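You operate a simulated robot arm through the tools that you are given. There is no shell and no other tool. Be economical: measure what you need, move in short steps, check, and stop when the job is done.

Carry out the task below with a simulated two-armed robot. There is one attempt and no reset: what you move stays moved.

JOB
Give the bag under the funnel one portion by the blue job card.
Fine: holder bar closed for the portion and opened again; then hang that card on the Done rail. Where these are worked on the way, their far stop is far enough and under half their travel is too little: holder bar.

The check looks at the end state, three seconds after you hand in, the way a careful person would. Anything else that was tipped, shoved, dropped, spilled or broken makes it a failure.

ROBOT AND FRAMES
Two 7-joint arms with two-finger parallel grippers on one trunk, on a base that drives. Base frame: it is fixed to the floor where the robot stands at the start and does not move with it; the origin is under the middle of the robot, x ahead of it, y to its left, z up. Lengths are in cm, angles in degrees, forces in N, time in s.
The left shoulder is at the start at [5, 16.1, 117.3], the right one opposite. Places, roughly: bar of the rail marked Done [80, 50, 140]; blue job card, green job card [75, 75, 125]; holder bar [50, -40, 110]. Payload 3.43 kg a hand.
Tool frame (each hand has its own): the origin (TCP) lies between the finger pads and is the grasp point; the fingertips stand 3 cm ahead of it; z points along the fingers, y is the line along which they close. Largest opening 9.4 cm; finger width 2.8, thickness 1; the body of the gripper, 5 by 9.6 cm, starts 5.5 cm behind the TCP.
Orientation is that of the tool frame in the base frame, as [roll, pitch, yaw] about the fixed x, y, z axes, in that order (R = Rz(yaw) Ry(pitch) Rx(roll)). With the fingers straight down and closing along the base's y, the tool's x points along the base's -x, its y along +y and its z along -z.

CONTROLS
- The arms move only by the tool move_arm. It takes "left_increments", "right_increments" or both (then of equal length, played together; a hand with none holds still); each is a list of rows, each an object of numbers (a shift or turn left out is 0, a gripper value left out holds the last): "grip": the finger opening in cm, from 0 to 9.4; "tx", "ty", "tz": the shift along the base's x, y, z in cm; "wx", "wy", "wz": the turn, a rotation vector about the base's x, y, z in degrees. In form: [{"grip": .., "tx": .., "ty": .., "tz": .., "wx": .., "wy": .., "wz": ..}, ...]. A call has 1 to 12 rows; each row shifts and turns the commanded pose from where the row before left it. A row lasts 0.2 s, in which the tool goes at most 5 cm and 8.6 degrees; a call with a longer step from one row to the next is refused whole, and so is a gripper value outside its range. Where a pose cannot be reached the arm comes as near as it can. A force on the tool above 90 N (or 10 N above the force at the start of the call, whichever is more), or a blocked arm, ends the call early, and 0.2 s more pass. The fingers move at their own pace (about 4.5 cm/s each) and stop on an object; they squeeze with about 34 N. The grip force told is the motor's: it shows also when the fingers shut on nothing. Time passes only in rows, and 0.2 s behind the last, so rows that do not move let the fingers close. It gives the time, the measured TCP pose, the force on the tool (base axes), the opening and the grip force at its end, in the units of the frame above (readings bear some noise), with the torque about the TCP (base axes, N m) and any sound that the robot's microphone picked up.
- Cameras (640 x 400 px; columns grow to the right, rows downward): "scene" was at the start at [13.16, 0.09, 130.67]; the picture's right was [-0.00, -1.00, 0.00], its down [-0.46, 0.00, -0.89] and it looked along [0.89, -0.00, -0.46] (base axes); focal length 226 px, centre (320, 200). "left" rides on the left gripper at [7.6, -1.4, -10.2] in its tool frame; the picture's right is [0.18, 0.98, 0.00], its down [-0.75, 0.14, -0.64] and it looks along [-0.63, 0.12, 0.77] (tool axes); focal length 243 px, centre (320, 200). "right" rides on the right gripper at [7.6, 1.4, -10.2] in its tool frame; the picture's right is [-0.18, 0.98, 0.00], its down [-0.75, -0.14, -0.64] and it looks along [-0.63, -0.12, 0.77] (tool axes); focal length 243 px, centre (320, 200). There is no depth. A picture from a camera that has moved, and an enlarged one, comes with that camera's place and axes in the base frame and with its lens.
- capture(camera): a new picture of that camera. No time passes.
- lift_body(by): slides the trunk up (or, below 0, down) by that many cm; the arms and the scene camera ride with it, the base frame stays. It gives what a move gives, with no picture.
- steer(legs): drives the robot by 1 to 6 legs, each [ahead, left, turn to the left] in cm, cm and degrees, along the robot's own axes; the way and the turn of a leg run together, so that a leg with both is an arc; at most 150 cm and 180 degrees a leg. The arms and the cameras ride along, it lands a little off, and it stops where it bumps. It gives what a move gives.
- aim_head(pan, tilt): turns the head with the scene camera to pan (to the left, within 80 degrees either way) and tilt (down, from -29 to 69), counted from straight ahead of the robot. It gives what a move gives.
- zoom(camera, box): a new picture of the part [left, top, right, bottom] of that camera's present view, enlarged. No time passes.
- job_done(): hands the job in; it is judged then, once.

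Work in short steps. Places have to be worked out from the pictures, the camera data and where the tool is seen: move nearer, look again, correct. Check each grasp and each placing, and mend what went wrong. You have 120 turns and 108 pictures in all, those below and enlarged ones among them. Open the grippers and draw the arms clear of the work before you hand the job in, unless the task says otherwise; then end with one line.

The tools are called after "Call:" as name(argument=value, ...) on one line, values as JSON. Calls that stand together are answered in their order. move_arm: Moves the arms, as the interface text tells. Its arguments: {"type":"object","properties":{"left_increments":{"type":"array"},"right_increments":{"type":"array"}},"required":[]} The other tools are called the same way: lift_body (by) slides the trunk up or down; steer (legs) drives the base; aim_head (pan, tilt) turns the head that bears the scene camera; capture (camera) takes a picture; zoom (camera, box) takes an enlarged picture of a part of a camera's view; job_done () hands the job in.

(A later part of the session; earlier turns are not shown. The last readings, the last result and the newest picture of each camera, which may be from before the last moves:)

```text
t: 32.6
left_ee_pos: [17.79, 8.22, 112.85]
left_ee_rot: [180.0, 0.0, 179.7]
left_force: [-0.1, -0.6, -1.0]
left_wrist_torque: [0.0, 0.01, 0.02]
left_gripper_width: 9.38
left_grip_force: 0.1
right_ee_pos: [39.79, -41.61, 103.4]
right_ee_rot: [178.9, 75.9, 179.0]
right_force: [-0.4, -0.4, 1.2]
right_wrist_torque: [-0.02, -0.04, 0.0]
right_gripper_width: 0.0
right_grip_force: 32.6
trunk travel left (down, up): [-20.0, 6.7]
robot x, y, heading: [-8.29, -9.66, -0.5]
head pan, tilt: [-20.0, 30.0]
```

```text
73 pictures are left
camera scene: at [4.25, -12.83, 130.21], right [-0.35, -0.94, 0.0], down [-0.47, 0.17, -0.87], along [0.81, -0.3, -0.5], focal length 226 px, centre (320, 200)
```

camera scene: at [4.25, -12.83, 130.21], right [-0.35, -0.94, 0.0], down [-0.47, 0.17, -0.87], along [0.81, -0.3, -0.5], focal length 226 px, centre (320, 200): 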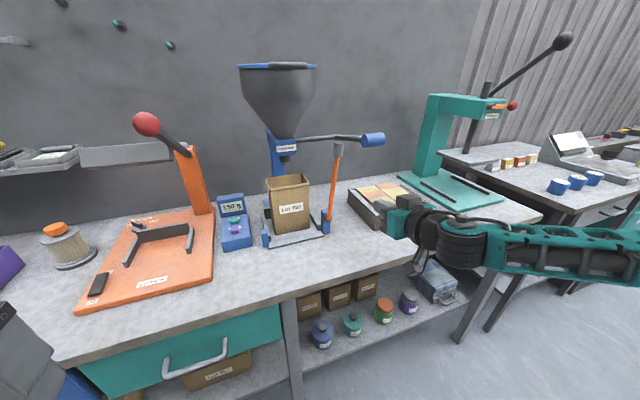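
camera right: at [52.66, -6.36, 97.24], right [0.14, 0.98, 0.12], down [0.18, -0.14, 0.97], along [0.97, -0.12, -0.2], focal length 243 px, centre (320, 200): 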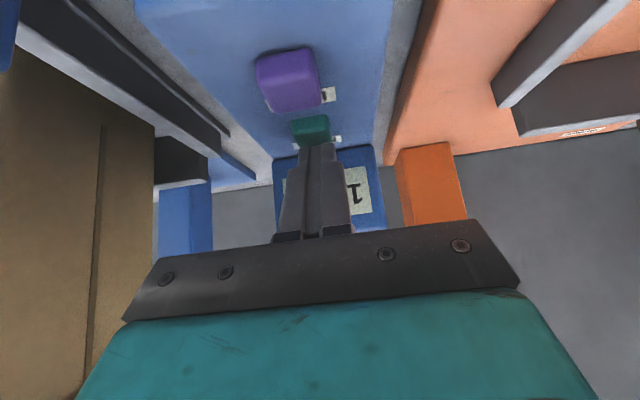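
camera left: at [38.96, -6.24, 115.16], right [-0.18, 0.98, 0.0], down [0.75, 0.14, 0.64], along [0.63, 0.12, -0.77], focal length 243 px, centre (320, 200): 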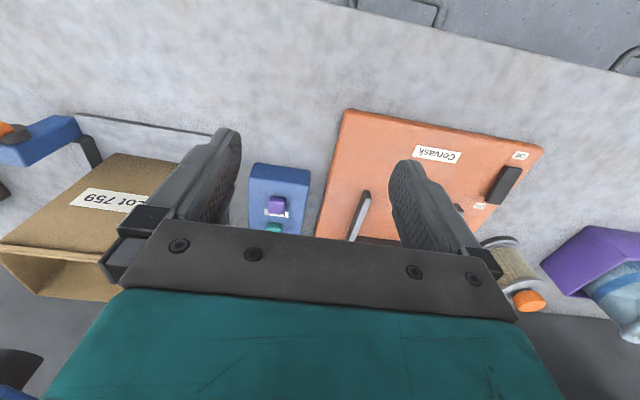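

The tilt is fine. I advance below the handle, right of the bar, and look through the wrist camera.

Call:
move_arm(right_increments=[{"tx": 3}, {"tx": 3}, {"tx": 3}, {}])

Call:
capture(camera="right")

Call:
zoom(camera="scene", box=[240, 100, 440, 260])

```text
t: 33.6
left_ee_pos: [17.73, 8.23, 112.82]
left_ee_rot: [179.9, 0.1, 179.7]
left_force: [0.2, 0.5, -0.1]
left_wrist_torque: [0.02, -0.02, 0.02]
left_gripper_width: 9.41
left_grip_force: 0.1
right_ee_pos: [48.89, -41.64, 103.35]
right_ee_rot: [179.1, 75.9, 179.1]
right_force: [-0.3, 0.0, 0.5]
right_wrist_torque: [0.02, -0.01, 0.02]
right_gripper_width: 0.0
right_grip_force: 32.7
trunk travel left (down, up): [-20.0, 6.7]
robot x, y, heading: [-8.23, -9.43, -0.3]
head pan, tilt: [-20.0, 30.0]
```

```text
72 pictures are left
camera right: at [37.05, -40.09, 98.41], right [0.05, 0.98, 0.18], down [-0.44, -0.14, 0.89], along [0.9, -0.12, 0.42], focal length 243 px, centre (320, 200)
```

right: 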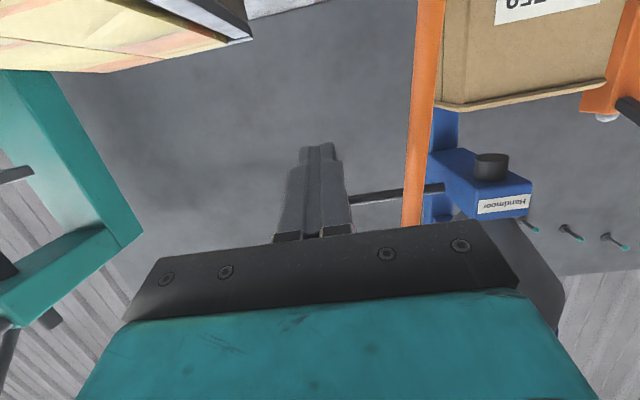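

```text
2.50 times, centred on (340, 180) of scene
camera zoom: at [4.24, -12.82, 130.21], right [-0.35, -0.94, 0.0], down [-0.47, 0.17, -0.87], along [0.81, -0.3, -0.5], focal length 565 px, centre (270, 250)
```

zoom: 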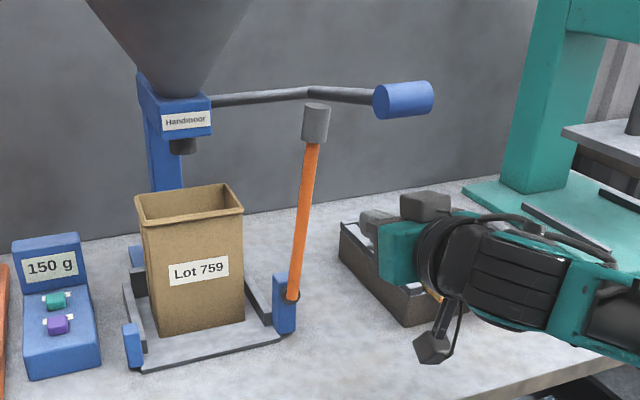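

The bar sits where I calculated, and the bag's front rim is at x≈60, so there is room. I move in beside the bar and start pushing left along the arc.

Call:
move_arm(right_increments=[{"tx": 3.9}, {"ty": 3}, {"ty": 1.5}, {"ty": 1.8}, {"ty": 1.5}, {"ty": 1.6}, {}])

Call:
zoom(camera="scene", box=[240, 100, 440, 260])

```text
t: 35.2
left_ee_pos: [17.76, 8.16, 112.81]
left_ee_rot: [-179.9, 0.0, 179.7]
left_force: [-0.4, 0.4, 0.5]
left_wrist_torque: [0.01, -0.04, 0.0]
left_gripper_width: 9.4
left_grip_force: 0.0
right_ee_pos: [52.5, -32.32, 103.31]
right_ee_rot: [179.1, 75.9, 179.1]
right_force: [-0.1, 0.5, 0.2]
right_wrist_torque: [0.01, -0.02, -0.01]
right_gripper_width: 0.0
right_grip_force: 33.4
trunk travel left (down, up): [-20.0, 6.7]
robot x, y, heading: [-8.49, -10.0, -0.5]
head pan, tilt: [-20.0, 30.0]
```

```text
2.50 times, centred on (340, 180) of scene
camera zoom: at [4.25, -12.83, 130.21], right [-0.35, -0.94, 0.0], down [-0.47, 0.17, -0.87], along [0.81, -0.3, -0.5], focal length 565 px, centre (270, 250)
```

zoom: 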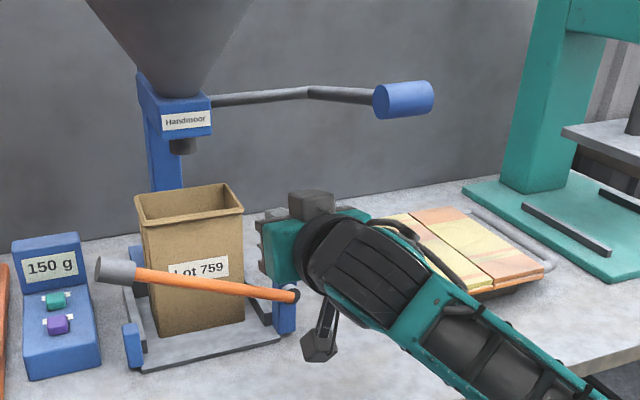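

The bar toppled left past my finger and is near its end. I pause and look again before pressing it home.

Call:
move_arm(right_increments=[{"tz": 1}, {"ty": 4}, {"ty": 4}, {}])

Call:
zoom(camera="scene", box=[240, 140, 400, 240])

```text
t: 36.2
left_ee_pos: [17.68, 8.28, 112.88]
left_ee_rot: [-179.9, 0.1, 179.7]
left_force: [-0.3, 0.4, -0.1]
left_wrist_torque: [0.0, -0.02, -0.01]
left_gripper_width: 9.37
left_grip_force: 0.0
right_ee_pos: [52.32, -24.31, 104.4]
right_ee_rot: [179.3, 75.9, 179.0]
right_force: [1.0, -0.3, 0.0]
right_wrist_torque: [-0.02, -0.02, 0.02]
right_gripper_width: 0.0
right_grip_force: 33.0
trunk travel left (down, up): [-20.0, 6.7]
robot x, y, heading: [-8.1, -9.78, -0.4]
head pan, tilt: [-20.0, 30.0]
```

```text
4.00 times, centred on (320, 190) of scene
camera zoom: at [4.25, -12.84, 130.21], right [-0.35, -0.94, 0.0], down [-0.47, 0.17, -0.87], along [0.81, -0.3, -0.5], focal length 904 px, centre (320, 240)
```

zoom: 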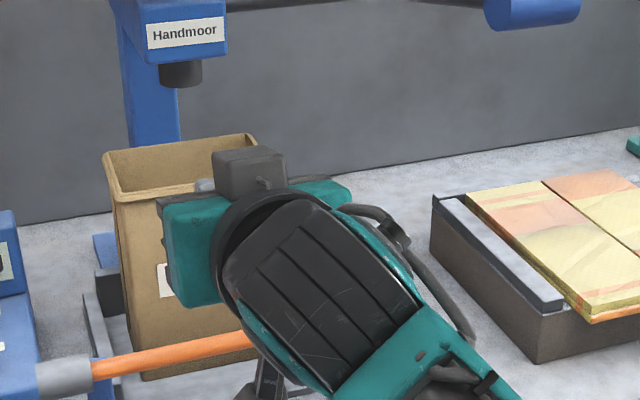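

The bar settled lower by itself. I move the hand back to check it is down on the catch.

Call:
move_arm(right_increments=[{"tx": -4}, {"tx": -4}, {"tx": -4, "ty": -3}, {"ty": -5}, {"ty": -5}, {"ty": -5}, {}])

Call:
zoom(camera="scene", box=[220, 160, 380, 260])

```text
t: 37.8
left_ee_pos: [17.83, 8.17, 112.77]
left_ee_rot: [-180.0, 0.0, 179.8]
left_force: [-0.4, 0.1, 0.3]
left_wrist_torque: [0.0, 0.02, 0.03]
left_gripper_width: 9.39
left_grip_force: 0.1
right_ee_pos: [40.72, -42.04, 104.52]
right_ee_rot: [179.2, 75.8, 179.2]
right_force: [-1.1, -0.2, 1.0]
right_wrist_torque: [-0.03, -0.02, 0.0]
right_gripper_width: 0.0
right_grip_force: 33.1
trunk travel left (down, up): [-20.0, 6.7]
robot x, y, heading: [-8.45, -9.5, -0.2]
head pan, tilt: [-20.0, 30.0]
```

```text
4.00 times, centred on (300, 210) of scene
camera zoom: at [4.26, -12.8, 130.21], right [-0.35, -0.94, 0.0], down [-0.47, 0.17, -0.87], along [0.81, -0.3, -0.5], focal length 904 px, centre (400, 160)
```

zoom: 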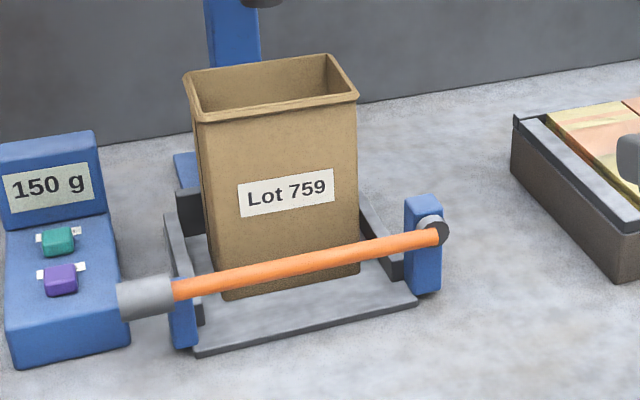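

The bar is closed across the catch. The dose lever is a crank hinged near (67, y, 113), with its handle along y at (47, -41.5, 117), so it should pull down. I will cage the handle between open fingers pointing forward and closing vertically, so I first roll the right hand.

Call:
move_arm(right_increments=[{"tx": -3, "tz": 2, "wy": -7}, {"tx": -2, "tz": 2, "wy": -7}, {"wx": 8.5}, {"wx": 8.5}, {"wx": 8.5}, {"wx": 8.5}, {"wx": 8.5}, {}])

```text
t: 39.6
left_ee_pos: [17.68, 8.21, 112.75]
left_ee_rot: [-180.0, 0.0, 179.7]
left_force: [0.4, -0.3, -0.4]
left_wrist_torque: [-0.02, -0.01, 0.01]
left_gripper_width: 9.38
left_grip_force: 0.0
right_ee_pos: [35.57, -42.17, 108.46]
right_ee_rot: [90.2, 47.1, 90.2]
right_force: [-1.1, -0.7, -1.1]
right_wrist_torque: [-0.02, 0.02, 0.02]
right_gripper_width: 0.0
right_grip_force: 33.0
trunk travel left (down, up): [-20.0, 6.7]
robot x, y, heading: [-8.09, -9.54, 0.0]
head pan, tilt: [-20.0, 30.0]
```

Rolling works. I finish the roll to 90°, open the fingers, and line up in front of the handle.

Call:
move_arm(right_increments=[{"wx": 8.5, "grip": 6.5}, {"wx": 8.5}, {"wx": 8.5, "tz": 2}, {"wx": 8.5, "tz": 3}, {"wx": 8.5, "tz": 3}, {"wx": 4.7}, {}])

Call:
capture(camera="right")

Call:
capture(camera="scene")

```text
t: 41.2
left_ee_pos: [17.73, 8.29, 112.8]
left_ee_rot: [179.9, 0.1, 179.8]
left_force: [0.2, 0.0, 0.3]
left_wrist_torque: [0.03, 0.02, -0.01]
left_gripper_width: 9.41
left_grip_force: 0.1
right_ee_pos: [35.78, -42.14, 116.55]
right_ee_rot: [90.1, 0.0, 90.1]
right_force: [-0.5, 0.1, -0.6]
right_wrist_torque: [0.0, 0.01, -0.02]
right_gripper_width: 6.53
right_grip_force: 0.1
trunk travel left (down, up): [-20.0, 6.7]
robot x, y, heading: [-8.17, -9.43, -0.2]
head pan, tilt: [-20.0, 30.0]
```

```text
67 pictures are left
camera right: at [25.5, -34.47, 117.9], right [0.0, -0.18, 0.98], down [-0.64, -0.75, -0.14], along [0.77, -0.63, -0.12], focal length 243 px, centre (320, 200)
```

right: 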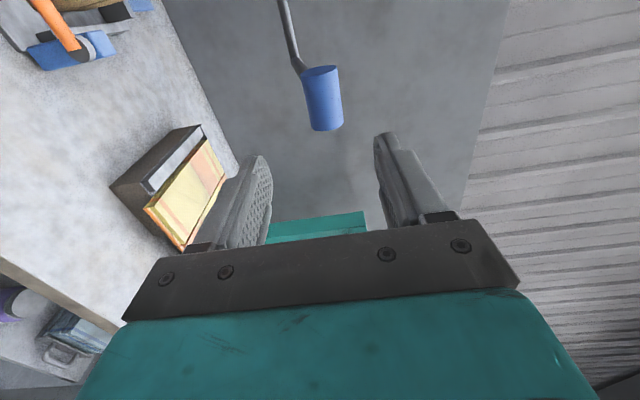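

```text
66 pictures are left
camera scene: at [4.26, -12.82, 130.21], right [-0.35, -0.94, 0.0], down [-0.47, 0.17, -0.87], along [0.81, -0.3, -0.5], focal length 226 px, centre (320, 200)
```

scene: 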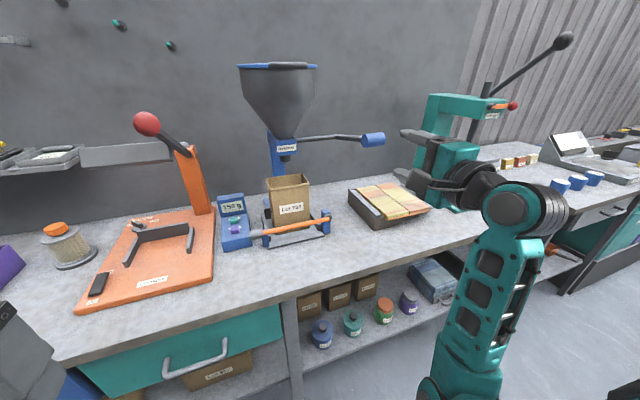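

The handle (y -38.8 to -43.8, z≈116.9) is centred between the open fingers. I advance so the fingers straddle it.

Call:
move_arm(right_increments=[{"tx": 4, "ty": 0.3, "tz": 0.3}, {"tx": 4}, {"tx": 3}, {}])

Call:
capture(camera="right")

Call:
zoom(camera="scene", box=[240, 60, 480, 210])

```text
t: 42.2
left_ee_pos: [17.78, 8.14, 112.73]
left_ee_rot: [-180.0, -0.1, 179.7]
left_force: [0.1, 0.2, -0.6]
left_wrist_torque: [0.03, 0.0, 0.05]
left_gripper_width: 9.38
left_grip_force: 0.1
right_ee_pos: [46.53, -41.97, 116.81]
right_ee_rot: [90.0, 0.0, 90.2]
right_force: [0.3, 0.2, 0.3]
right_wrist_torque: [0.01, 0.02, 0.01]
right_gripper_width: 6.47
right_grip_force: 0.0
trunk travel left (down, up): [-20.0, 6.7]
robot x, y, heading: [-8.33, -9.66, -0.3]
head pan, tilt: [-20.0, 30.0]
```

```text
65 pictures are left
camera right: at [36.27, -34.3, 118.12], right [0.0, -0.18, 0.98], down [-0.64, -0.76, -0.14], along [0.77, -0.63, -0.12], focal length 243 px, centre (320, 200)
```

right: 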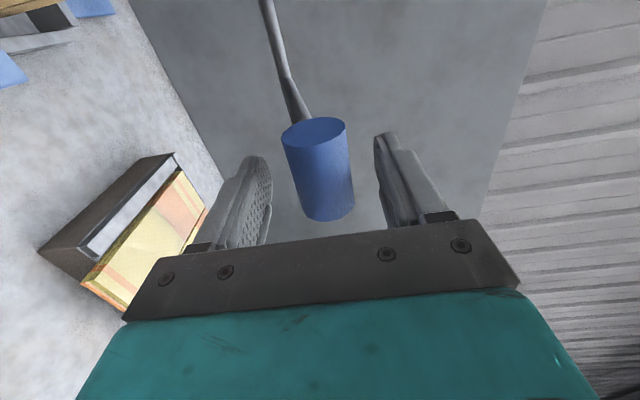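

```text
2.67 times, centred on (360, 135) of scene
camera zoom: at [4.25, -12.82, 130.21], right [-0.35, -0.94, 0.0], down [-0.47, 0.17, -0.87], along [0.81, -0.3, -0.5], focal length 603 px, centre (213, 373)
```

zoom: 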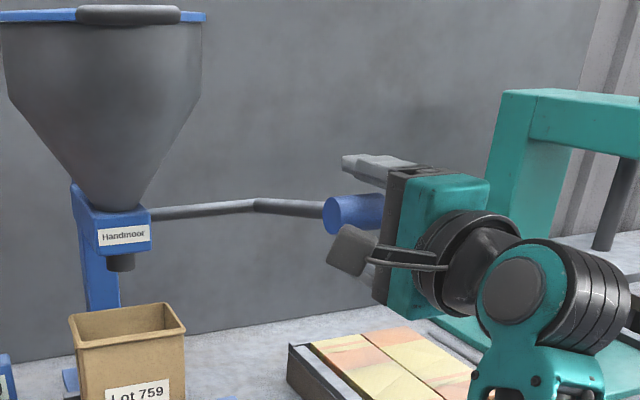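

The handle is caged. I push down gently and check the force and motion.

Call:
move_arm(right_increments=[{"tz": -1.2}, {"tz": -1.5}, {"tz": -1.5}, {}])

Call:
capture(camera="right")

```text
t: 43.2
left_ee_pos: [17.64, 8.21, 112.74]
left_ee_rot: [179.9, 0.0, 179.7]
left_force: [0.3, -0.6, 0.1]
left_wrist_torque: [0.01, 0.02, -0.03]
left_gripper_width: 9.4
left_grip_force: 0.0
right_ee_pos: [46.51, -41.96, 112.61]
right_ee_rot: [90.1, 0.1, 90.2]
right_force: [0.6, -0.6, 1.2]
right_wrist_torque: [-0.02, -0.01, 0.02]
right_gripper_width: 6.54
right_grip_force: 0.3
trunk travel left (down, up): [-20.0, 6.7]
robot x, y, heading: [-8.29, -9.53, -0.3]
head pan, tilt: [-20.0, 30.0]
```

```text
63 pictures are left
camera right: at [36.33, -34.22, 113.98], right [0.0, -0.18, 0.98], down [-0.64, -0.76, -0.14], along [0.77, -0.63, -0.12], focal length 243 px, centre (320, 200)
```

right: 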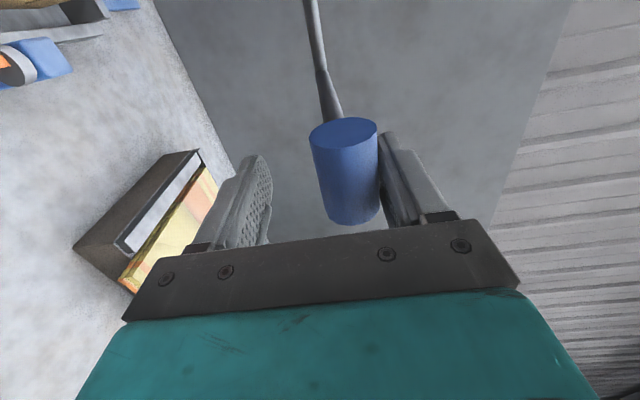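

The lever follows easily downward. I continue along its arc and watch for a stop or a sound.

Call:
move_arm(right_increments=[{"tz": -2.2, "tx": 0.1}, {"tz": -2.2, "tx": 0.2}, {"tz": -1.8, "tx": 0.4}, {"tz": -1.7, "tx": 0.5}, {}])

Call:
capture(camera="right")

Call:
capture(camera="scene")

```text
t: 44.4
left_ee_pos: [17.77, 8.22, 112.89]
left_ee_rot: [180.0, 0.0, 179.7]
left_force: [-0.7, -0.2, -0.7]
left_wrist_torque: [-0.01, -0.02, 0.02]
left_gripper_width: 9.41
left_grip_force: 0.2
right_ee_pos: [47.96, -41.97, 104.68]
right_ee_rot: [90.1, 0.1, 90.1]
right_force: [-1.0, -1.1, 1.8]
right_wrist_torque: [0.04, -0.09, 0.02]
right_gripper_width: 6.6
right_grip_force: 1.2
trunk travel left (down, up): [-20.0, 6.7]
robot x, y, heading: [-8.72, -9.91, -0.2]
head pan, tilt: [-20.0, 30.0]
```

```text
62 pictures are left
camera right: at [37.63, -34.19, 106.09], right [0.0, -0.18, 0.98], down [-0.64, -0.75, -0.14], along [0.77, -0.63, -0.12], focal length 243 px, centre (320, 200)
```

right: 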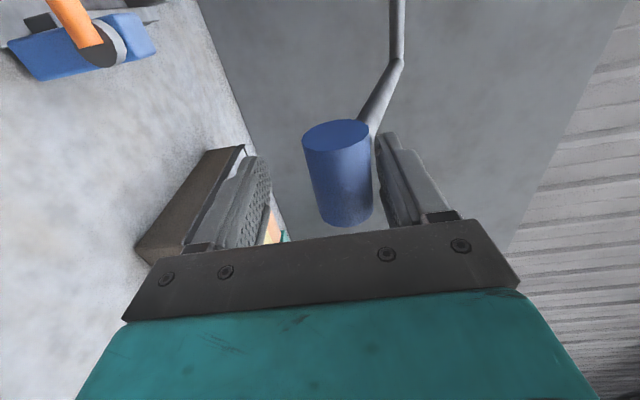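

```text
61 pictures are left
camera scene: at [4.23, -12.81, 130.21], right [-0.35, -0.94, 0.0], down [-0.47, 0.17, -0.87], along [0.81, -0.3, -0.5], focal length 226 px, centre (320, 200)
```

scene: 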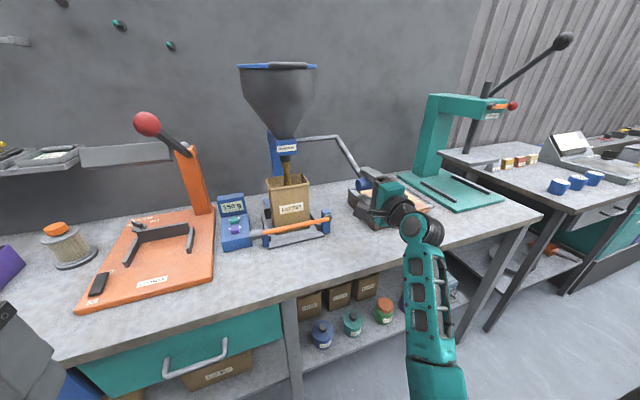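

Product is already flowing into the bag. I hold still for a moment and watch.

Call:
move_arm(right_increments=[{}, {}])

Call:
zoom(camera="scene", box=[220, 120, 380, 220])

```text
t: 45.0
left_ee_pos: [17.73, 8.11, 112.76]
left_ee_rot: [180.0, 0.0, 179.7]
left_force: [-0.8, 0.7, -0.5]
left_wrist_torque: [-0.01, -0.02, 0.01]
left_gripper_width: 9.42
left_grip_force: 0.1
right_ee_pos: [47.72, -41.87, 104.79]
right_ee_rot: [90.0, 0.1, 90.2]
right_force: [-1.1, -0.3, 1.4]
right_wrist_torque: [0.01, -0.09, -0.03]
right_gripper_width: 6.63
right_grip_force: 1.3
trunk travel left (down, up): [-20.0, 6.7]
robot x, y, heading: [-8.09, -9.56, -0.3]
head pan, tilt: [-20.0, 30.0]
```

```text
4.00 times, centred on (300, 170) of scene
camera zoom: at [4.22, -12.82, 130.21], right [-0.35, -0.94, 0.0], down [-0.47, 0.17, -0.87], along [0.81, -0.3, -0.5], focal length 904 px, centre (400, 320)
```

zoom: 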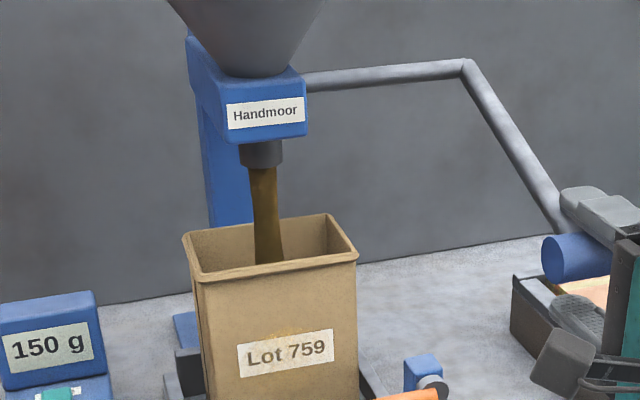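

I keep holding and check whether the metered flow ends by itself.

Call:
move_arm(right_increments=[{}])

Call:
zoom(camera="scene", box=[220, 120, 380, 220])

```text
t: 45.4
left_ee_pos: [17.7, 8.15, 112.79]
left_ee_rot: [180.0, 0.0, 179.7]
left_force: [-0.7, -0.2, 0.5]
left_wrist_torque: [-0.02, -0.01, 0.01]
left_gripper_width: 9.37
left_grip_force: 0.0
right_ee_pos: [47.83, -41.86, 104.82]
right_ee_rot: [90.0, 0.2, 90.1]
right_force: [-0.5, -1.2, 1.7]
right_wrist_torque: [0.07, -0.07, 0.0]
right_gripper_width: 6.61
right_grip_force: 1.0
trunk travel left (down, up): [-20.0, 6.7]
robot x, y, heading: [-8.21, -9.68, -0.2]
head pan, tilt: [-20.0, 30.0]
```

```text
4.00 times, centred on (300, 170) of scene
camera zoom: at [4.22, -12.82, 130.21], right [-0.35, -0.94, 0.0], down [-0.47, 0.17, -0.87], along [0.81, -0.3, -0.5], focal length 904 px, centre (400, 320)
```

zoom: 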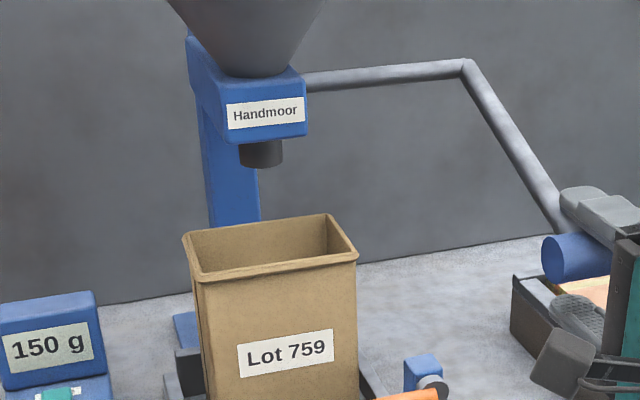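

The flow stopped by itself, so the portion was metered. I let the lever back up along its arc.

Call:
move_arm(right_increments=[{"tz": 1.7, "tx": -0.5}, {"tz": 1.8, "tx": -0.4}, {"tz": 2.2, "tx": -0.2}, {"tz": 2.2, "tx": -0.1}, {"tz": 1.5}, {"tz": 1.5}, {"tz": 1.2}, {}])

Call:
capture(camera="right")

Call:
capture(camera="scene")

```text
t: 47.2
left_ee_pos: [17.79, 8.22, 112.91]
left_ee_rot: [-179.9, 0.0, 179.7]
left_force: [-1.3, 0.3, -0.5]
left_wrist_torque: [0.01, 0.01, 0.01]
left_gripper_width: 9.41
left_grip_force: 0.0
right_ee_pos: [46.58, -41.9, 116.84]
right_ee_rot: [90.0, -0.1, 90.1]
right_force: [0.5, -0.4, -0.9]
right_wrist_torque: [-0.02, 0.01, -0.02]
right_gripper_width: 6.52
right_grip_force: 0.0
trunk travel left (down, up): [-20.0, 6.7]
robot x, y, heading: [-8.13, -9.84, -0.4]
head pan, tilt: [-20.0, 30.0]
```

```text
58 pictures are left
camera right: at [36.28, -34.13, 118.26], right [0.0, -0.18, 0.98], down [-0.64, -0.76, -0.14], along [0.77, -0.63, -0.12], focal length 243 px, centre (320, 200)
```

right: 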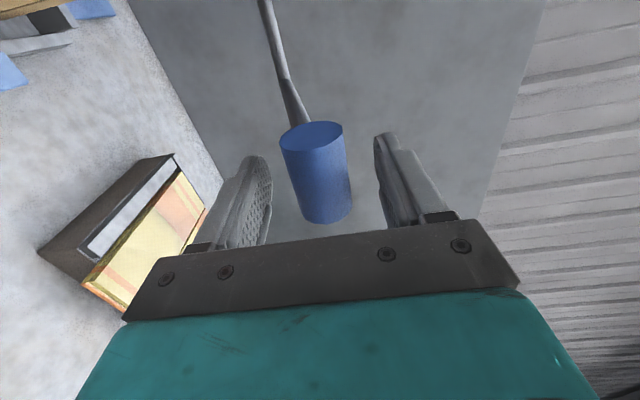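

```text
57 pictures are left
camera scene: at [4.26, -12.82, 130.21], right [-0.35, -0.94, 0.0], down [-0.47, 0.17, -0.87], along [0.81, -0.3, -0.5], focal length 226 px, centre (320, 200)
```

scene: 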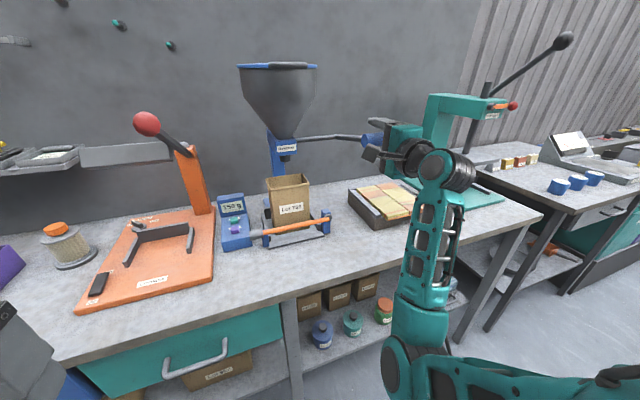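

The lever sprang back to its rest position. I retract, close and tilt the fingers, and prepare to come in under the bar at y≈-22.6 to lift it open.

Call:
move_arm(right_increments=[{"tx": -4}, {"tx": -4}, {"tx": -4, "grip": 0}, {"tz": -4, "ty": 2}, {"tz": -4, "ty": 3}, {"tz": -4, "ty": 3, "wy": 8}, {"tz": -4, "ty": 3, "wy": 8}, {"tz": -3, "ty": 3, "wy": 8}, {"tz": -3, "ty": 3}, {"tz": -2, "ty": 2.3}, {}])

Call:
capture(camera="right")

Call:
capture(camera="scene")

```text
t: 48.5
left_ee_pos: [17.79, 8.13, 112.77]
left_ee_rot: [180.0, 0.0, 179.7]
left_force: [0.0, -0.2, -1.0]
left_wrist_torque: [-0.03, 0.0, 0.0]
left_gripper_width: 9.4
left_grip_force: 0.0
right_ee_pos: [37.23, -38.43, 116.31]
right_ee_rot: [80.9, 8.3, 87.6]
right_force: [0.7, 0.1, 0.1]
right_wrist_torque: [0.0, 0.01, 0.01]
right_gripper_width: 0.0
right_grip_force: 14.3
right hand out of reach, approached as far as the arm can: row 3, 4
trunk travel left (down, up): [-20.0, 6.7]
robot x, y, heading: [-8.01, -9.61, -0.3]
head pan, tilt: [-20.0, 30.0]
stopped in row 6 (right hand): the arm was blocked; the commanded pose is now the measured one
```

```text
56 pictures are left
camera right: at [27.09, -30.36, 114.91], right [-0.16, -0.03, 0.99], down [-0.64, -0.75, -0.13], along [0.75, -0.66, 0.1], focal length 243 px, centre (320, 200)
```

right: 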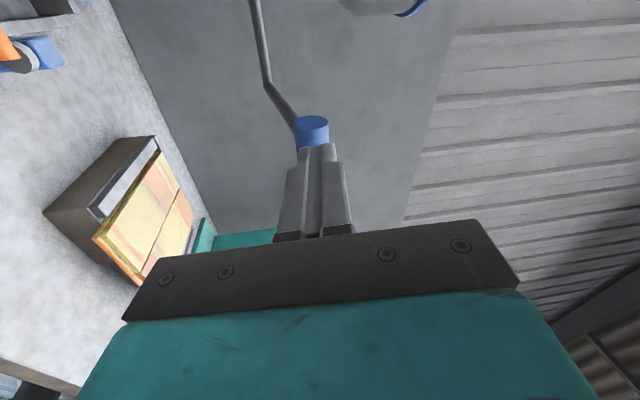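

```text
55 pictures are left
camera scene: at [4.25, -12.82, 130.21], right [-0.35, -0.94, 0.0], down [-0.47, 0.17, -0.87], along [0.81, -0.3, -0.5], focal length 226 px, centre (320, 200)
```

scene: 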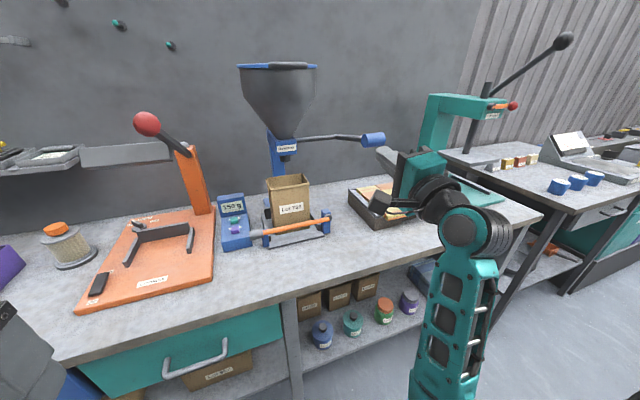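

The arm met its own joint limits and nothing was touched. I back the base up 12 cm and re-approach with the hand further out in front.

Call:
steer(legs=[[-12, 0, 0]])

Call:
move_arm(right_increments=[{"tx": 3, "tz": -2}, {"tx": 3, "tz": -3, "wx": 8.5}, {"tz": -4, "wy": 8}, {"tz": -4, "wy": 8}, {"tz": -4, "wy": 8, "ty": 1}, {"tz": -3, "wy": 8, "ty": 2}, {}])

```text
t: 49.8
left_ee_pos: [5.79, 8.29, 112.81]
left_ee_rot: [-180.0, 0.1, 179.7]
left_force: [0.2, -0.1, 0.2]
left_wrist_torque: [-0.04, -0.06, -0.01]
left_gripper_width: 9.39
left_grip_force: 0.0
right_ee_pos: [25.01, -38.25, 116.33]
right_ee_rot: [80.9, 8.3, 87.6]
right_force: [-0.6, -0.1, -0.5]
right_wrist_torque: [-0.03, -0.02, 0.02]
right_gripper_width: 0.01
right_grip_force: 32.4
trunk travel left (down, up): [-20.0, 6.7]
robot x, y, heading: [-20.08, -9.76, -0.4]
head pan, tilt: [-20.0, 30.0]
```

```text
t: 51.0
left_ee_pos: [5.73, 8.32, 112.91]
left_ee_rot: [-179.9, 0.0, 179.6]
left_force: [-0.1, 0.0, 0.0]
left_wrist_torque: [0.0, 0.01, 0.01]
left_gripper_width: 9.39
left_grip_force: 0.0
right_ee_pos: [31.8, -41.66, 104.11]
right_ee_rot: [100.0, 9.7, 85.2]
right_force: [0.4, 0.4, -0.1]
right_wrist_torque: [0.0, 0.01, -0.03]
right_gripper_width: 0.0
right_grip_force: 33.4
trunk travel left (down, up): [-20.0, 6.7]
robot x, y, heading: [-20.31, -9.66, -0.4]
head pan, tilt: [-20.0, 30.0]
stopped in row 6 (right hand): the arm was blocked; the commanded pose is now the measured one
```

This rolled posture is cramped low down, so I unroll the hand to the earlier camera-down posture, which reached this area well.

Call:
move_arm(right_increments=[{"wx": -8.5}, {"wx": -8.5}, {"wx": -8.5}, {"wx": -8.5}, {"wx": -8.5}, {"wx": -8.5}, {"wx": -8.5}, {"wx": -8.5}, {"wx": -8.5}, {"wx": -8.5}, {}])

```text
t: 53.4
left_ee_pos: [5.81, 8.3, 112.7]
left_ee_rot: [180.0, -0.1, 179.7]
left_force: [1.0, 0.3, -0.5]
left_wrist_torque: [-0.02, -0.01, -0.01]
left_gripper_width: 9.41
left_grip_force: 0.1
right_ee_pos: [31.9, -41.45, 104.08]
right_ee_rot: [-34.0, 83.4, -44.8]
right_force: [-0.1, -0.4, 0.2]
right_wrist_torque: [-0.05, 0.02, -0.03]
right_gripper_width: 0.0
right_grip_force: 33.0
trunk travel left (down, up): [-20.0, 6.7]
robot x, y, heading: [-19.94, -9.41, -0.4]
head pan, tilt: [-20.0, 30.0]
```

I correct the heading and tilt (fingers forward, about 35° down) and bring the hand to y≈-22.6, well in front of the bar.

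Call:
move_arm(right_increments=[{"wz": 5.4, "wx": 3.7}, {"wz": 5.4, "ty": 2}, {"wy": 8, "ty": 3}, {"wy": 8, "ty": 3}, {"wy": 8, "ty": 3}, {"wy": 8, "ty": 3}, {"wy": 8, "ty": 3}, {"ty": 1.8, "tz": -2}, {}])

Call:
steer(legs=[[10, 0, 0]])

Call:
capture(camera="right")

Call:
capture(camera="scene")

```text
t: 55.4
left_ee_pos: [5.79, 8.16, 112.69]
left_ee_rot: [179.9, 0.1, 179.8]
left_force: [-0.2, -0.6, -0.3]
left_wrist_torque: [-0.05, -0.02, -0.02]
left_gripper_width: 9.38
left_grip_force: 0.1
right_ee_pos: [31.77, -22.87, 102.03]
right_ee_rot: [-180.0, 55.0, 179.8]
right_force: [0.5, 0.1, -0.4]
right_wrist_torque: [0.02, -0.05, 0.02]
right_gripper_width: 0.0
right_grip_force: 32.8
trunk travel left (down, up): [-20.0, 6.7]
robot x, y, heading: [-20.05, -9.73, -0.4]
head pan, tilt: [-20.0, 30.0]
```

```text
t: 56.5
left_ee_pos: [15.67, 8.12, 112.71]
left_ee_rot: [180.0, 0.0, 179.8]
left_force: [0.3, 0.2, -0.3]
left_wrist_torque: [-0.01, 0.02, -0.01]
left_gripper_width: 9.41
left_grip_force: 0.0
right_ee_pos: [41.6, -22.94, 101.86]
right_ee_rot: [-180.0, 54.9, 179.7]
right_force: [0.5, -0.3, 0.3]
right_wrist_torque: [0.02, 0.01, 0.0]
right_gripper_width: 0.0
right_grip_force: 33.3
trunk travel left (down, up): [-20.0, 6.7]
robot x, y, heading: [-10.8, -9.31, -0.3]
head pan, tilt: [-20.0, 30.0]
```

```text
54 pictures are left
camera right: at [28.86, -21.35, 101.61], right [0.11, 0.98, 0.15], down [-0.09, -0.14, 0.99], along [0.99, -0.12, 0.08], focal length 243 px, centre (320, 200)
```

right: 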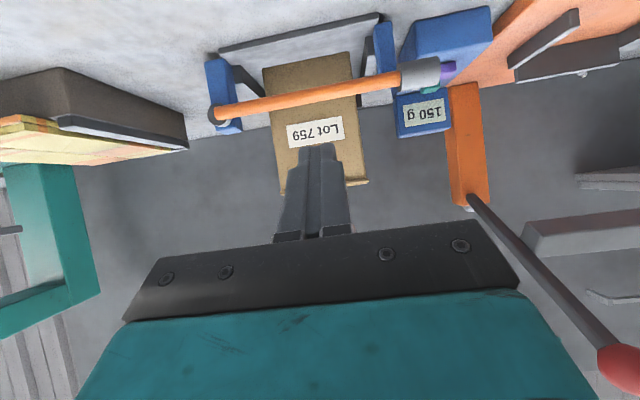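

```text
53 pictures are left
camera scene: at [2.12, -12.83, 130.19], right [-0.35, -0.94, 0.0], down [-0.47, 0.17, -0.87], along [0.81, -0.3, -0.5], focal length 226 px, centre (320, 200)
```

scene: 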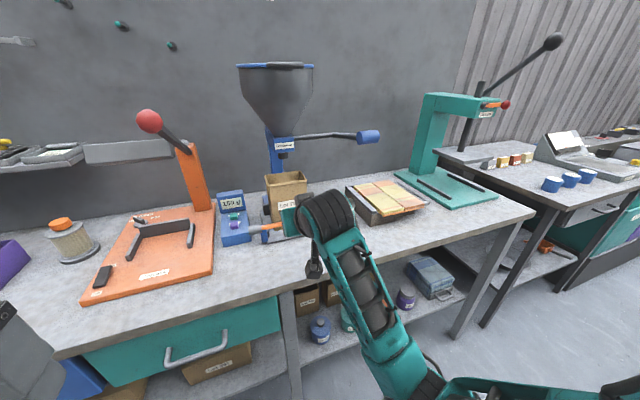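

The wrist view puts the bar at z≈93.0. I lower in front of it and slide the fingertips underneath.

Call:
move_arm(right_increments=[{"tz": -4}, {"tz": -4}, {"tz": -2.6}, {"tx": 3}, {"tx": 3}, {}])

Call:
capture(camera="right")

```text
t: 58.0
left_ee_pos: [15.48, 8.26, 112.81]
left_ee_rot: [180.0, -0.1, 179.8]
left_force: [-0.1, 0.8, -0.4]
left_wrist_torque: [0.0, 0.01, -0.02]
left_gripper_width: 9.4
left_grip_force: 0.0
right_ee_pos: [47.46, -22.85, 91.64]
right_ee_rot: [-180.0, 54.9, 179.8]
right_force: [0.8, -0.1, -0.2]
right_wrist_torque: [-0.03, 0.0, 0.0]
right_gripper_width: 0.02
right_grip_force: 33.6
trunk travel left (down, up): [-20.0, 6.7]
robot x, y, heading: [-10.52, -10.12, -0.3]
head pan, tilt: [-20.0, 30.0]
```

```text
52 pictures are left
camera right: at [34.71, -21.33, 91.13], right [0.11, 0.98, 0.15], down [-0.09, -0.14, 0.99], along [0.99, -0.12, 0.08], focal length 243 px, centre (320, 200)
```

right: 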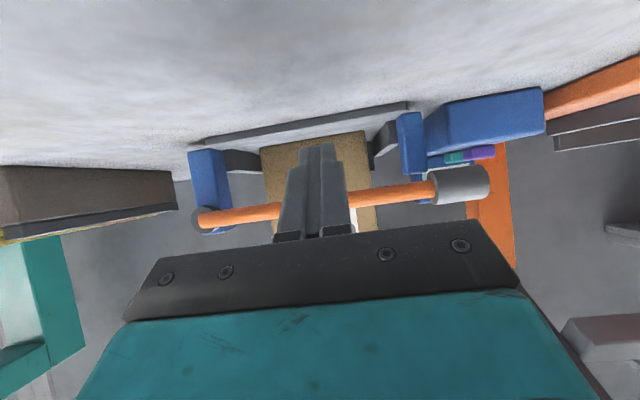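

The fingertips are below the bar's level. I slide forward underneath, then lift gently along the arc.

Call:
move_arm(right_increments=[{"tx": 2.5, "tz": -0.3}, {"tx": 2.5}, {}, {"tz": 1}, {"tz": 1}, {"tz": 1}, {}])

Call:
capture(camera="right")

```text
t: 59.5
left_ee_pos: [15.64, 8.21, 112.74]
left_ee_rot: [-180.0, 0.1, 179.7]
left_force: [0.5, -0.4, -0.3]
left_wrist_torque: [0.0, 0.0, 0.04]
left_gripper_width: 9.4
left_grip_force: 0.1
right_ee_pos: [52.55, -22.83, 94.11]
right_ee_rot: [180.0, 54.9, 179.8]
right_force: [-0.7, -0.2, -0.9]
right_wrist_torque: [0.01, 0.05, 0.02]
right_gripper_width: 0.01
right_grip_force: 32.8
trunk travel left (down, up): [-20.0, 6.7]
robot x, y, heading: [-10.66, -9.86, -0.2]
head pan, tilt: [-20.0, 30.0]
```

```text
51 pictures are left
camera right: at [39.85, -21.33, 93.74], right [0.11, 0.98, 0.15], down [-0.09, -0.14, 0.99], along [0.99, -0.12, 0.08], focal length 243 px, centre (320, 200)
```

right: 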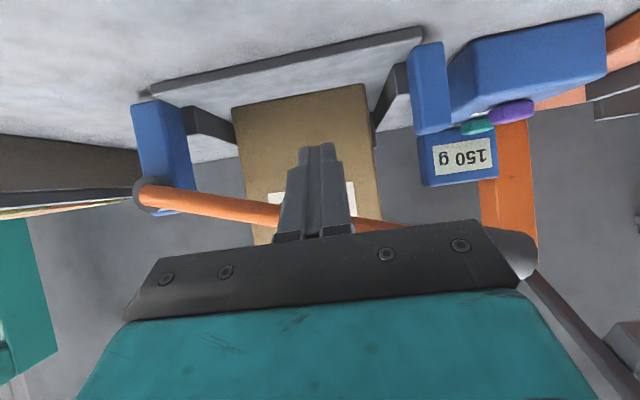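

The bar is rising on the fingers. I continue along the arc up and to the right, staying low to clear the dose handle.

Call:
move_arm(right_increments=[{"tz": 1.7}, {"tz": 1.6}, {"ty": -0.7, "tz": 1.3}, {"ty": -0.7, "tz": 1.3}, {"ty": -1, "tz": 0.9}, {"ty": -1.2, "tz": 0.6}, {"ty": -1.3, "tz": 0.4}, {"ty": -1.2, "tz": 0.2}, {}])

Call:
capture(camera="right")

Call:
zoom(camera="scene", box=[220, 90, 412, 240])

```text
t: 61.5
left_ee_pos: [15.49, 8.24, 112.85]
left_ee_rot: [-179.9, 0.0, 179.7]
left_force: [1.0, 0.3, 0.6]
left_wrist_torque: [0.02, -0.01, -0.03]
left_gripper_width: 9.39
left_grip_force: 0.1
right_ee_pos: [52.39, -29.02, 102.08]
right_ee_rot: [-179.9, 54.8, 179.8]
right_force: [0.1, 0.8, 0.0]
right_wrist_torque: [0.04, 0.0, 0.02]
right_gripper_width: 0.0
right_grip_force: 33.3
trunk travel left (down, up): [-20.0, 6.7]
robot x, y, heading: [-10.38, -9.94, -0.2]
head pan, tilt: [-20.0, 30.0]
```

```text
50 pictures are left
camera right: at [39.81, -27.44, 101.7], right [0.11, 0.98, 0.15], down [-0.09, -0.14, 0.99], along [0.99, -0.12, 0.08], focal length 243 px, centre (320, 200)
```

right: 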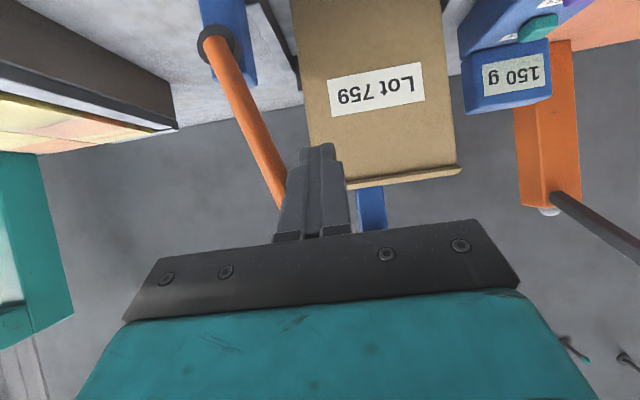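

```text
2.67 times, centred on (316, 165) of scene
camera zoom: at [2.04, -12.82, 130.21], right [-0.35, -0.94, 0.0], down [-0.47, 0.17, -0.87], along [0.81, -0.3, -0.5], focal length 603 px, centre (331, 293)
```

zoom: 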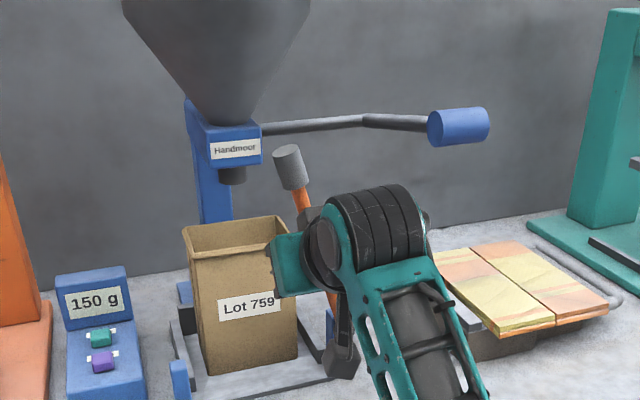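

The bar is about 18° short of upright, and the handle is clear. I push a bit further right.

Call:
move_arm(right_increments=[{"ty": -1.2}, {"ty": -1.2}, {"ty": -1}, {"ty": -1}, {}])

Call:
capture(camera="right")

Call:
zoom(camera="scene", box=[220, 90, 412, 240])

```text
t: 62.8
left_ee_pos: [15.5, 8.31, 112.73]
left_ee_rot: [-179.9, 0.0, 179.6]
left_force: [0.3, -0.1, -0.2]
left_wrist_torque: [-0.03, 0.02, -0.01]
left_gripper_width: 9.43
left_grip_force: 0.1
right_ee_pos: [52.52, -33.07, 102.15]
right_ee_rot: [179.9, 54.8, -179.9]
right_force: [-2.4, 10.9, -1.3]
right_wrist_torque: [0.24, 0.01, 0.1]
right_gripper_width: 0.02
right_grip_force: 32.8
trunk travel left (down, up): [-20.0, 6.7]
robot x, y, heading: [-10.6, -9.79, -0.3]
head pan, tilt: [-20.0, 30.0]
```

```text
48 pictures are left
camera right: at [39.85, -31.6, 101.78], right [0.1, 0.98, 0.15], down [-0.09, -0.14, 0.99], along [0.99, -0.12, 0.08], focal length 243 px, centre (320, 200)
```

right: 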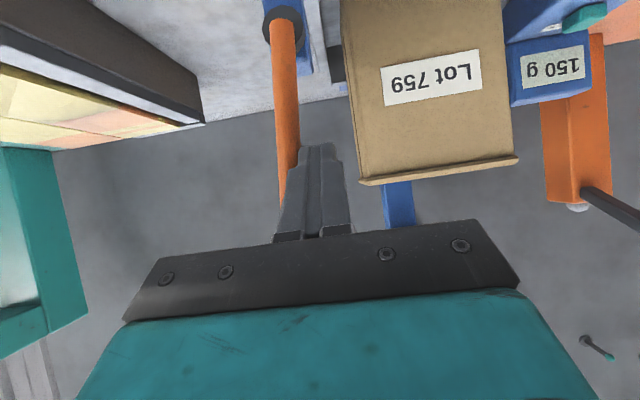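

```text
2.67 times, centred on (316, 165) of scene
camera zoom: at [2.02, -12.68, 130.21], right [-0.35, -0.94, 0.0], down [-0.47, 0.17, -0.87], along [0.81, -0.3, -0.5], focal length 603 px, centre (331, 293)
```

zoom: 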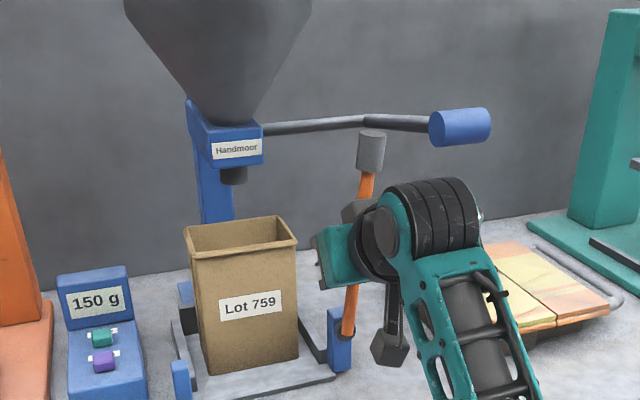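

The bar is against its open stop with about 11 N. I ease off and withdraw the hand.

Call:
move_arm(right_increments=[{"ty": 0.8}, {"tx": -3}, {"tx": -4}, {"tx": -4}, {"tx": -3, "tz": 2}, {"ty": -3, "tz": 2}, {}])

Call:
zoom(camera="scene", box=[220, 90, 412, 240])

```text
t: 64.3
left_ee_pos: [15.47, 8.17, 112.78]
left_ee_rot: [179.9, 0.0, 179.7]
left_force: [0.8, 0.6, -0.2]
left_wrist_torque: [-0.04, -0.01, 0.01]
left_gripper_width: 9.42
left_grip_force: 0.1
right_ee_pos: [38.49, -35.75, 106.14]
right_ee_rot: [-179.9, 54.9, 179.9]
right_force: [0.3, 0.1, 0.2]
right_wrist_torque: [-0.01, 0.02, 0.0]
right_gripper_width: 0.0
right_grip_force: 32.9
trunk travel left (down, up): [-20.0, 6.7]
robot x, y, heading: [-10.33, -9.33, -0.4]
head pan, tilt: [-20.0, 30.0]
```

```text
2.67 times, centred on (316, 165) of scene
camera zoom: at [2.03, -12.81, 130.21], right [-0.35, -0.94, 0.0], down [-0.47, 0.17, -0.87], along [0.81, -0.3, -0.5], focal length 603 px, centre (331, 293)
```

zoom: 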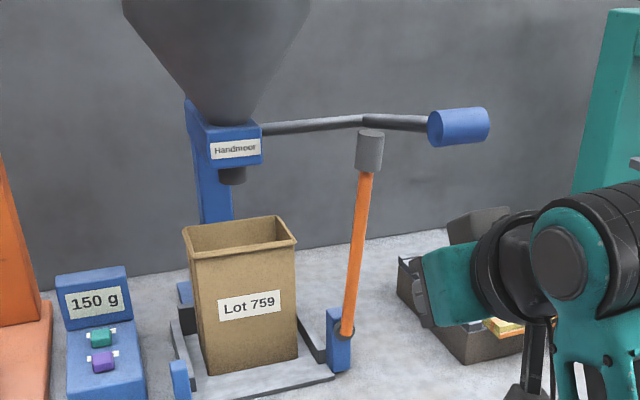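

The bar is open again and the lever and bag look fine. Now the card: I drive left toward the To do rail.

Call:
steer(legs=[[0, 58, 0]])

Call:
aim_head(pan=15, tilt=5)

Call:
capture(camera="scene")

```text
t: 67.7
left_ee_pos: [15.75, 66.61, 112.76]
left_ee_rot: [-179.9, 0.0, 180.0]
left_force: [-0.3, 1.6, 0.0]
left_wrist_torque: [-0.05, -0.04, 0.02]
left_gripper_width: 9.4
left_grip_force: 0.1
right_ee_pos: [38.72, 22.73, 106.09]
right_ee_rot: [-179.9, 54.9, -179.9]
right_force: [-0.2, 0.3, 0.5]
right_wrist_torque: [0.0, -0.01, -0.01]
right_gripper_width: 0.0
right_grip_force: 32.9
trunk travel left (down, up): [-20.0, 6.7]
robot x, y, heading: [-10.14, 48.54, 0.0]
head pan, tilt: [-20.0, 30.0]
```

```text
t: 68.7
left_ee_pos: [15.76, 66.65, 112.74]
left_ee_rot: [-180.0, -0.1, -180.0]
left_force: [-0.3, 0.1, 0.5]
left_wrist_torque: [-0.01, 0.04, -0.06]
left_gripper_width: 9.38
left_grip_force: 0.0
right_ee_pos: [38.87, 22.69, 106.24]
right_ee_rot: [179.9, 54.9, -179.9]
right_force: [-0.1, 0.5, 0.1]
right_wrist_torque: [-0.01, 0.01, 0.04]
right_gripper_width: 0.01
right_grip_force: 33.4
trunk travel left (down, up): [-20.0, 6.7]
robot x, y, heading: [-10.56, 48.13, -0.0]
head pan, tilt: [15.0, 5.0]
```

```text
45 pictures are left
camera scene: at [2.66, 50.98, 134.24], right [0.26, -0.97, 0.0], down [-0.08, -0.02, -1.0], along [0.96, 0.26, -0.09], focal length 226 px, centre (320, 200)
```

scene: 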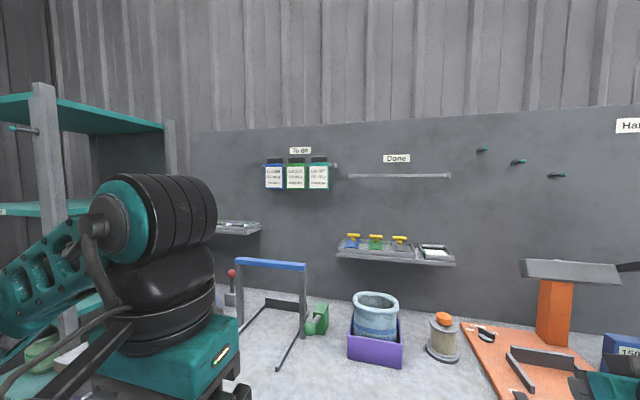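

I zoom on the cards and the Done rail from here.

Call:
zoom(camera="scene", box=[250, 140, 346, 200])

Call:
zoom(camera="scene", box=[330, 140, 474, 230])

```text
6.67 times, centred on (298, 170) of scene
camera zoom: at [2.66, 50.98, 134.24], right [0.26, -0.97, 0.0], down [-0.08, -0.02, -1.0], along [0.96, 0.26, -0.09], focal length 1506 px, centre (467, 400)
```

zoom: 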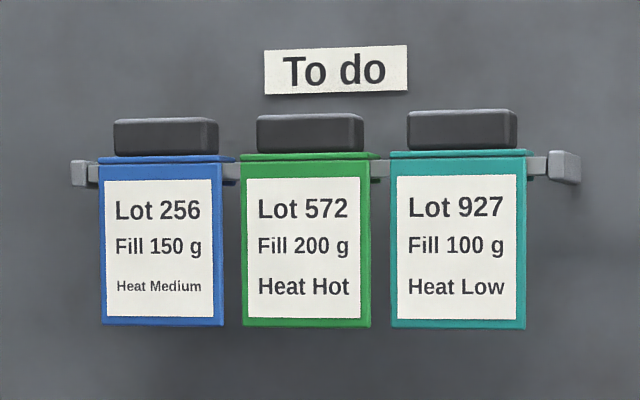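

```text
4.44 times, centred on (402, 185) of scene
camera zoom: at [2.66, 50.98, 134.24], right [0.26, -0.97, 0.0], down [-0.08, -0.02, -1.0], along [0.96, 0.26, -0.09], focal length 1004 px, centre (-44, 267)
```

zoom: 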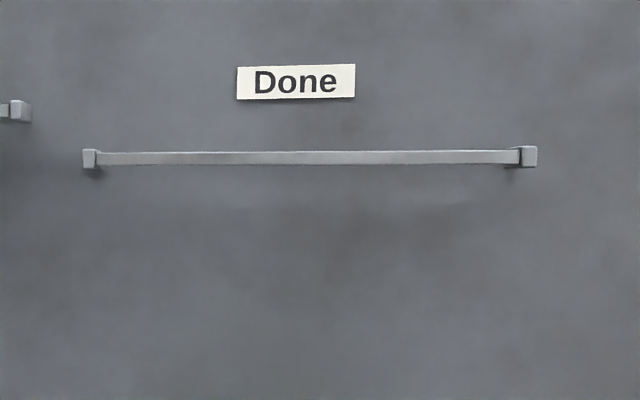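

The blue card's dark tab is at about (85, 91.4, 142), with the wall at x≈89. The Done bar runs y≈30–61 at z≈136. I raise the trunk, pull the right hand in, and point the left fingers forward.

Call:
lift_body(by=6.5)

Call:
move_arm(right_increments=[{"tx": -2, "tz": 2, "wy": 7}, {"tx": -2, "tz": 2, "wy": 7}, {"tx": -2, "tz": 2, "wy": 7}, {"tx": -2, "tz": 2, "wy": 7}, {"tx": -2, "wy": 7}, {"tx": -2, "wy": 7}, {"tx": -2, "wy": 7}, {"wy": 5}, {}, {}, {}], left_increments=[{"wy": -8, "tz": 3}, {"wy": -8, "tz": 3}, {"wy": -8, "tz": 3}, {"wy": -8, "tz": 2, "tx": 2}, {"wy": -8, "tz": 2, "tx": 3}, {"wy": -8, "tz": 2, "tx": 3}, {"wy": -8, "tz": 2, "tx": 3}, {"wy": -8, "tz": 2, "tx": 2}, {"wy": -8, "tz": 2, "tx": 2}, {"wy": -6, "tz": 2}, {}])

```text
t: 69.7
left_ee_pos: [15.73, 66.63, 119.21]
left_ee_rot: [-180.0, 0.0, 179.9]
left_force: [-0.3, -0.5, -0.6]
left_wrist_torque: [0.01, 0.02, 0.01]
left_gripper_width: 9.4
left_grip_force: 0.0
right_ee_pos: [38.92, 22.73, 112.69]
right_ee_rot: [-180.0, 54.9, -179.8]
right_force: [0.4, -0.7, -0.2]
right_wrist_torque: [0.0, 0.02, 0.0]
right_gripper_width: 0.0
right_grip_force: 33.1
trunk travel left (down, up): [-26.5, 0.2]
robot x, y, heading: [-10.38, 48.68, -0.2]
head pan, tilt: [15.0, 5.0]
```

```text
t: 72.1
left_ee_pos: [30.68, 66.68, 142.03]
left_ee_rot: [179.6, 78.2, 179.6]
left_force: [0.1, 0.4, 0.6]
left_wrist_torque: [0.01, -0.01, 0.03]
left_gripper_width: 9.41
left_grip_force: 0.1
right_ee_pos: [24.88, 22.55, 120.65]
right_ee_rot: [-180.0, 0.9, -179.8]
right_force: [-0.6, 0.1, -1.1]
right_wrist_torque: [-0.01, 0.01, 0.0]
right_gripper_width: 0.0
right_grip_force: 32.6
trunk travel left (down, up): [-26.5, 0.2]
robot x, y, heading: [-10.46, 48.45, -0.2]
head pan, tilt: [15.0, 5.0]
```

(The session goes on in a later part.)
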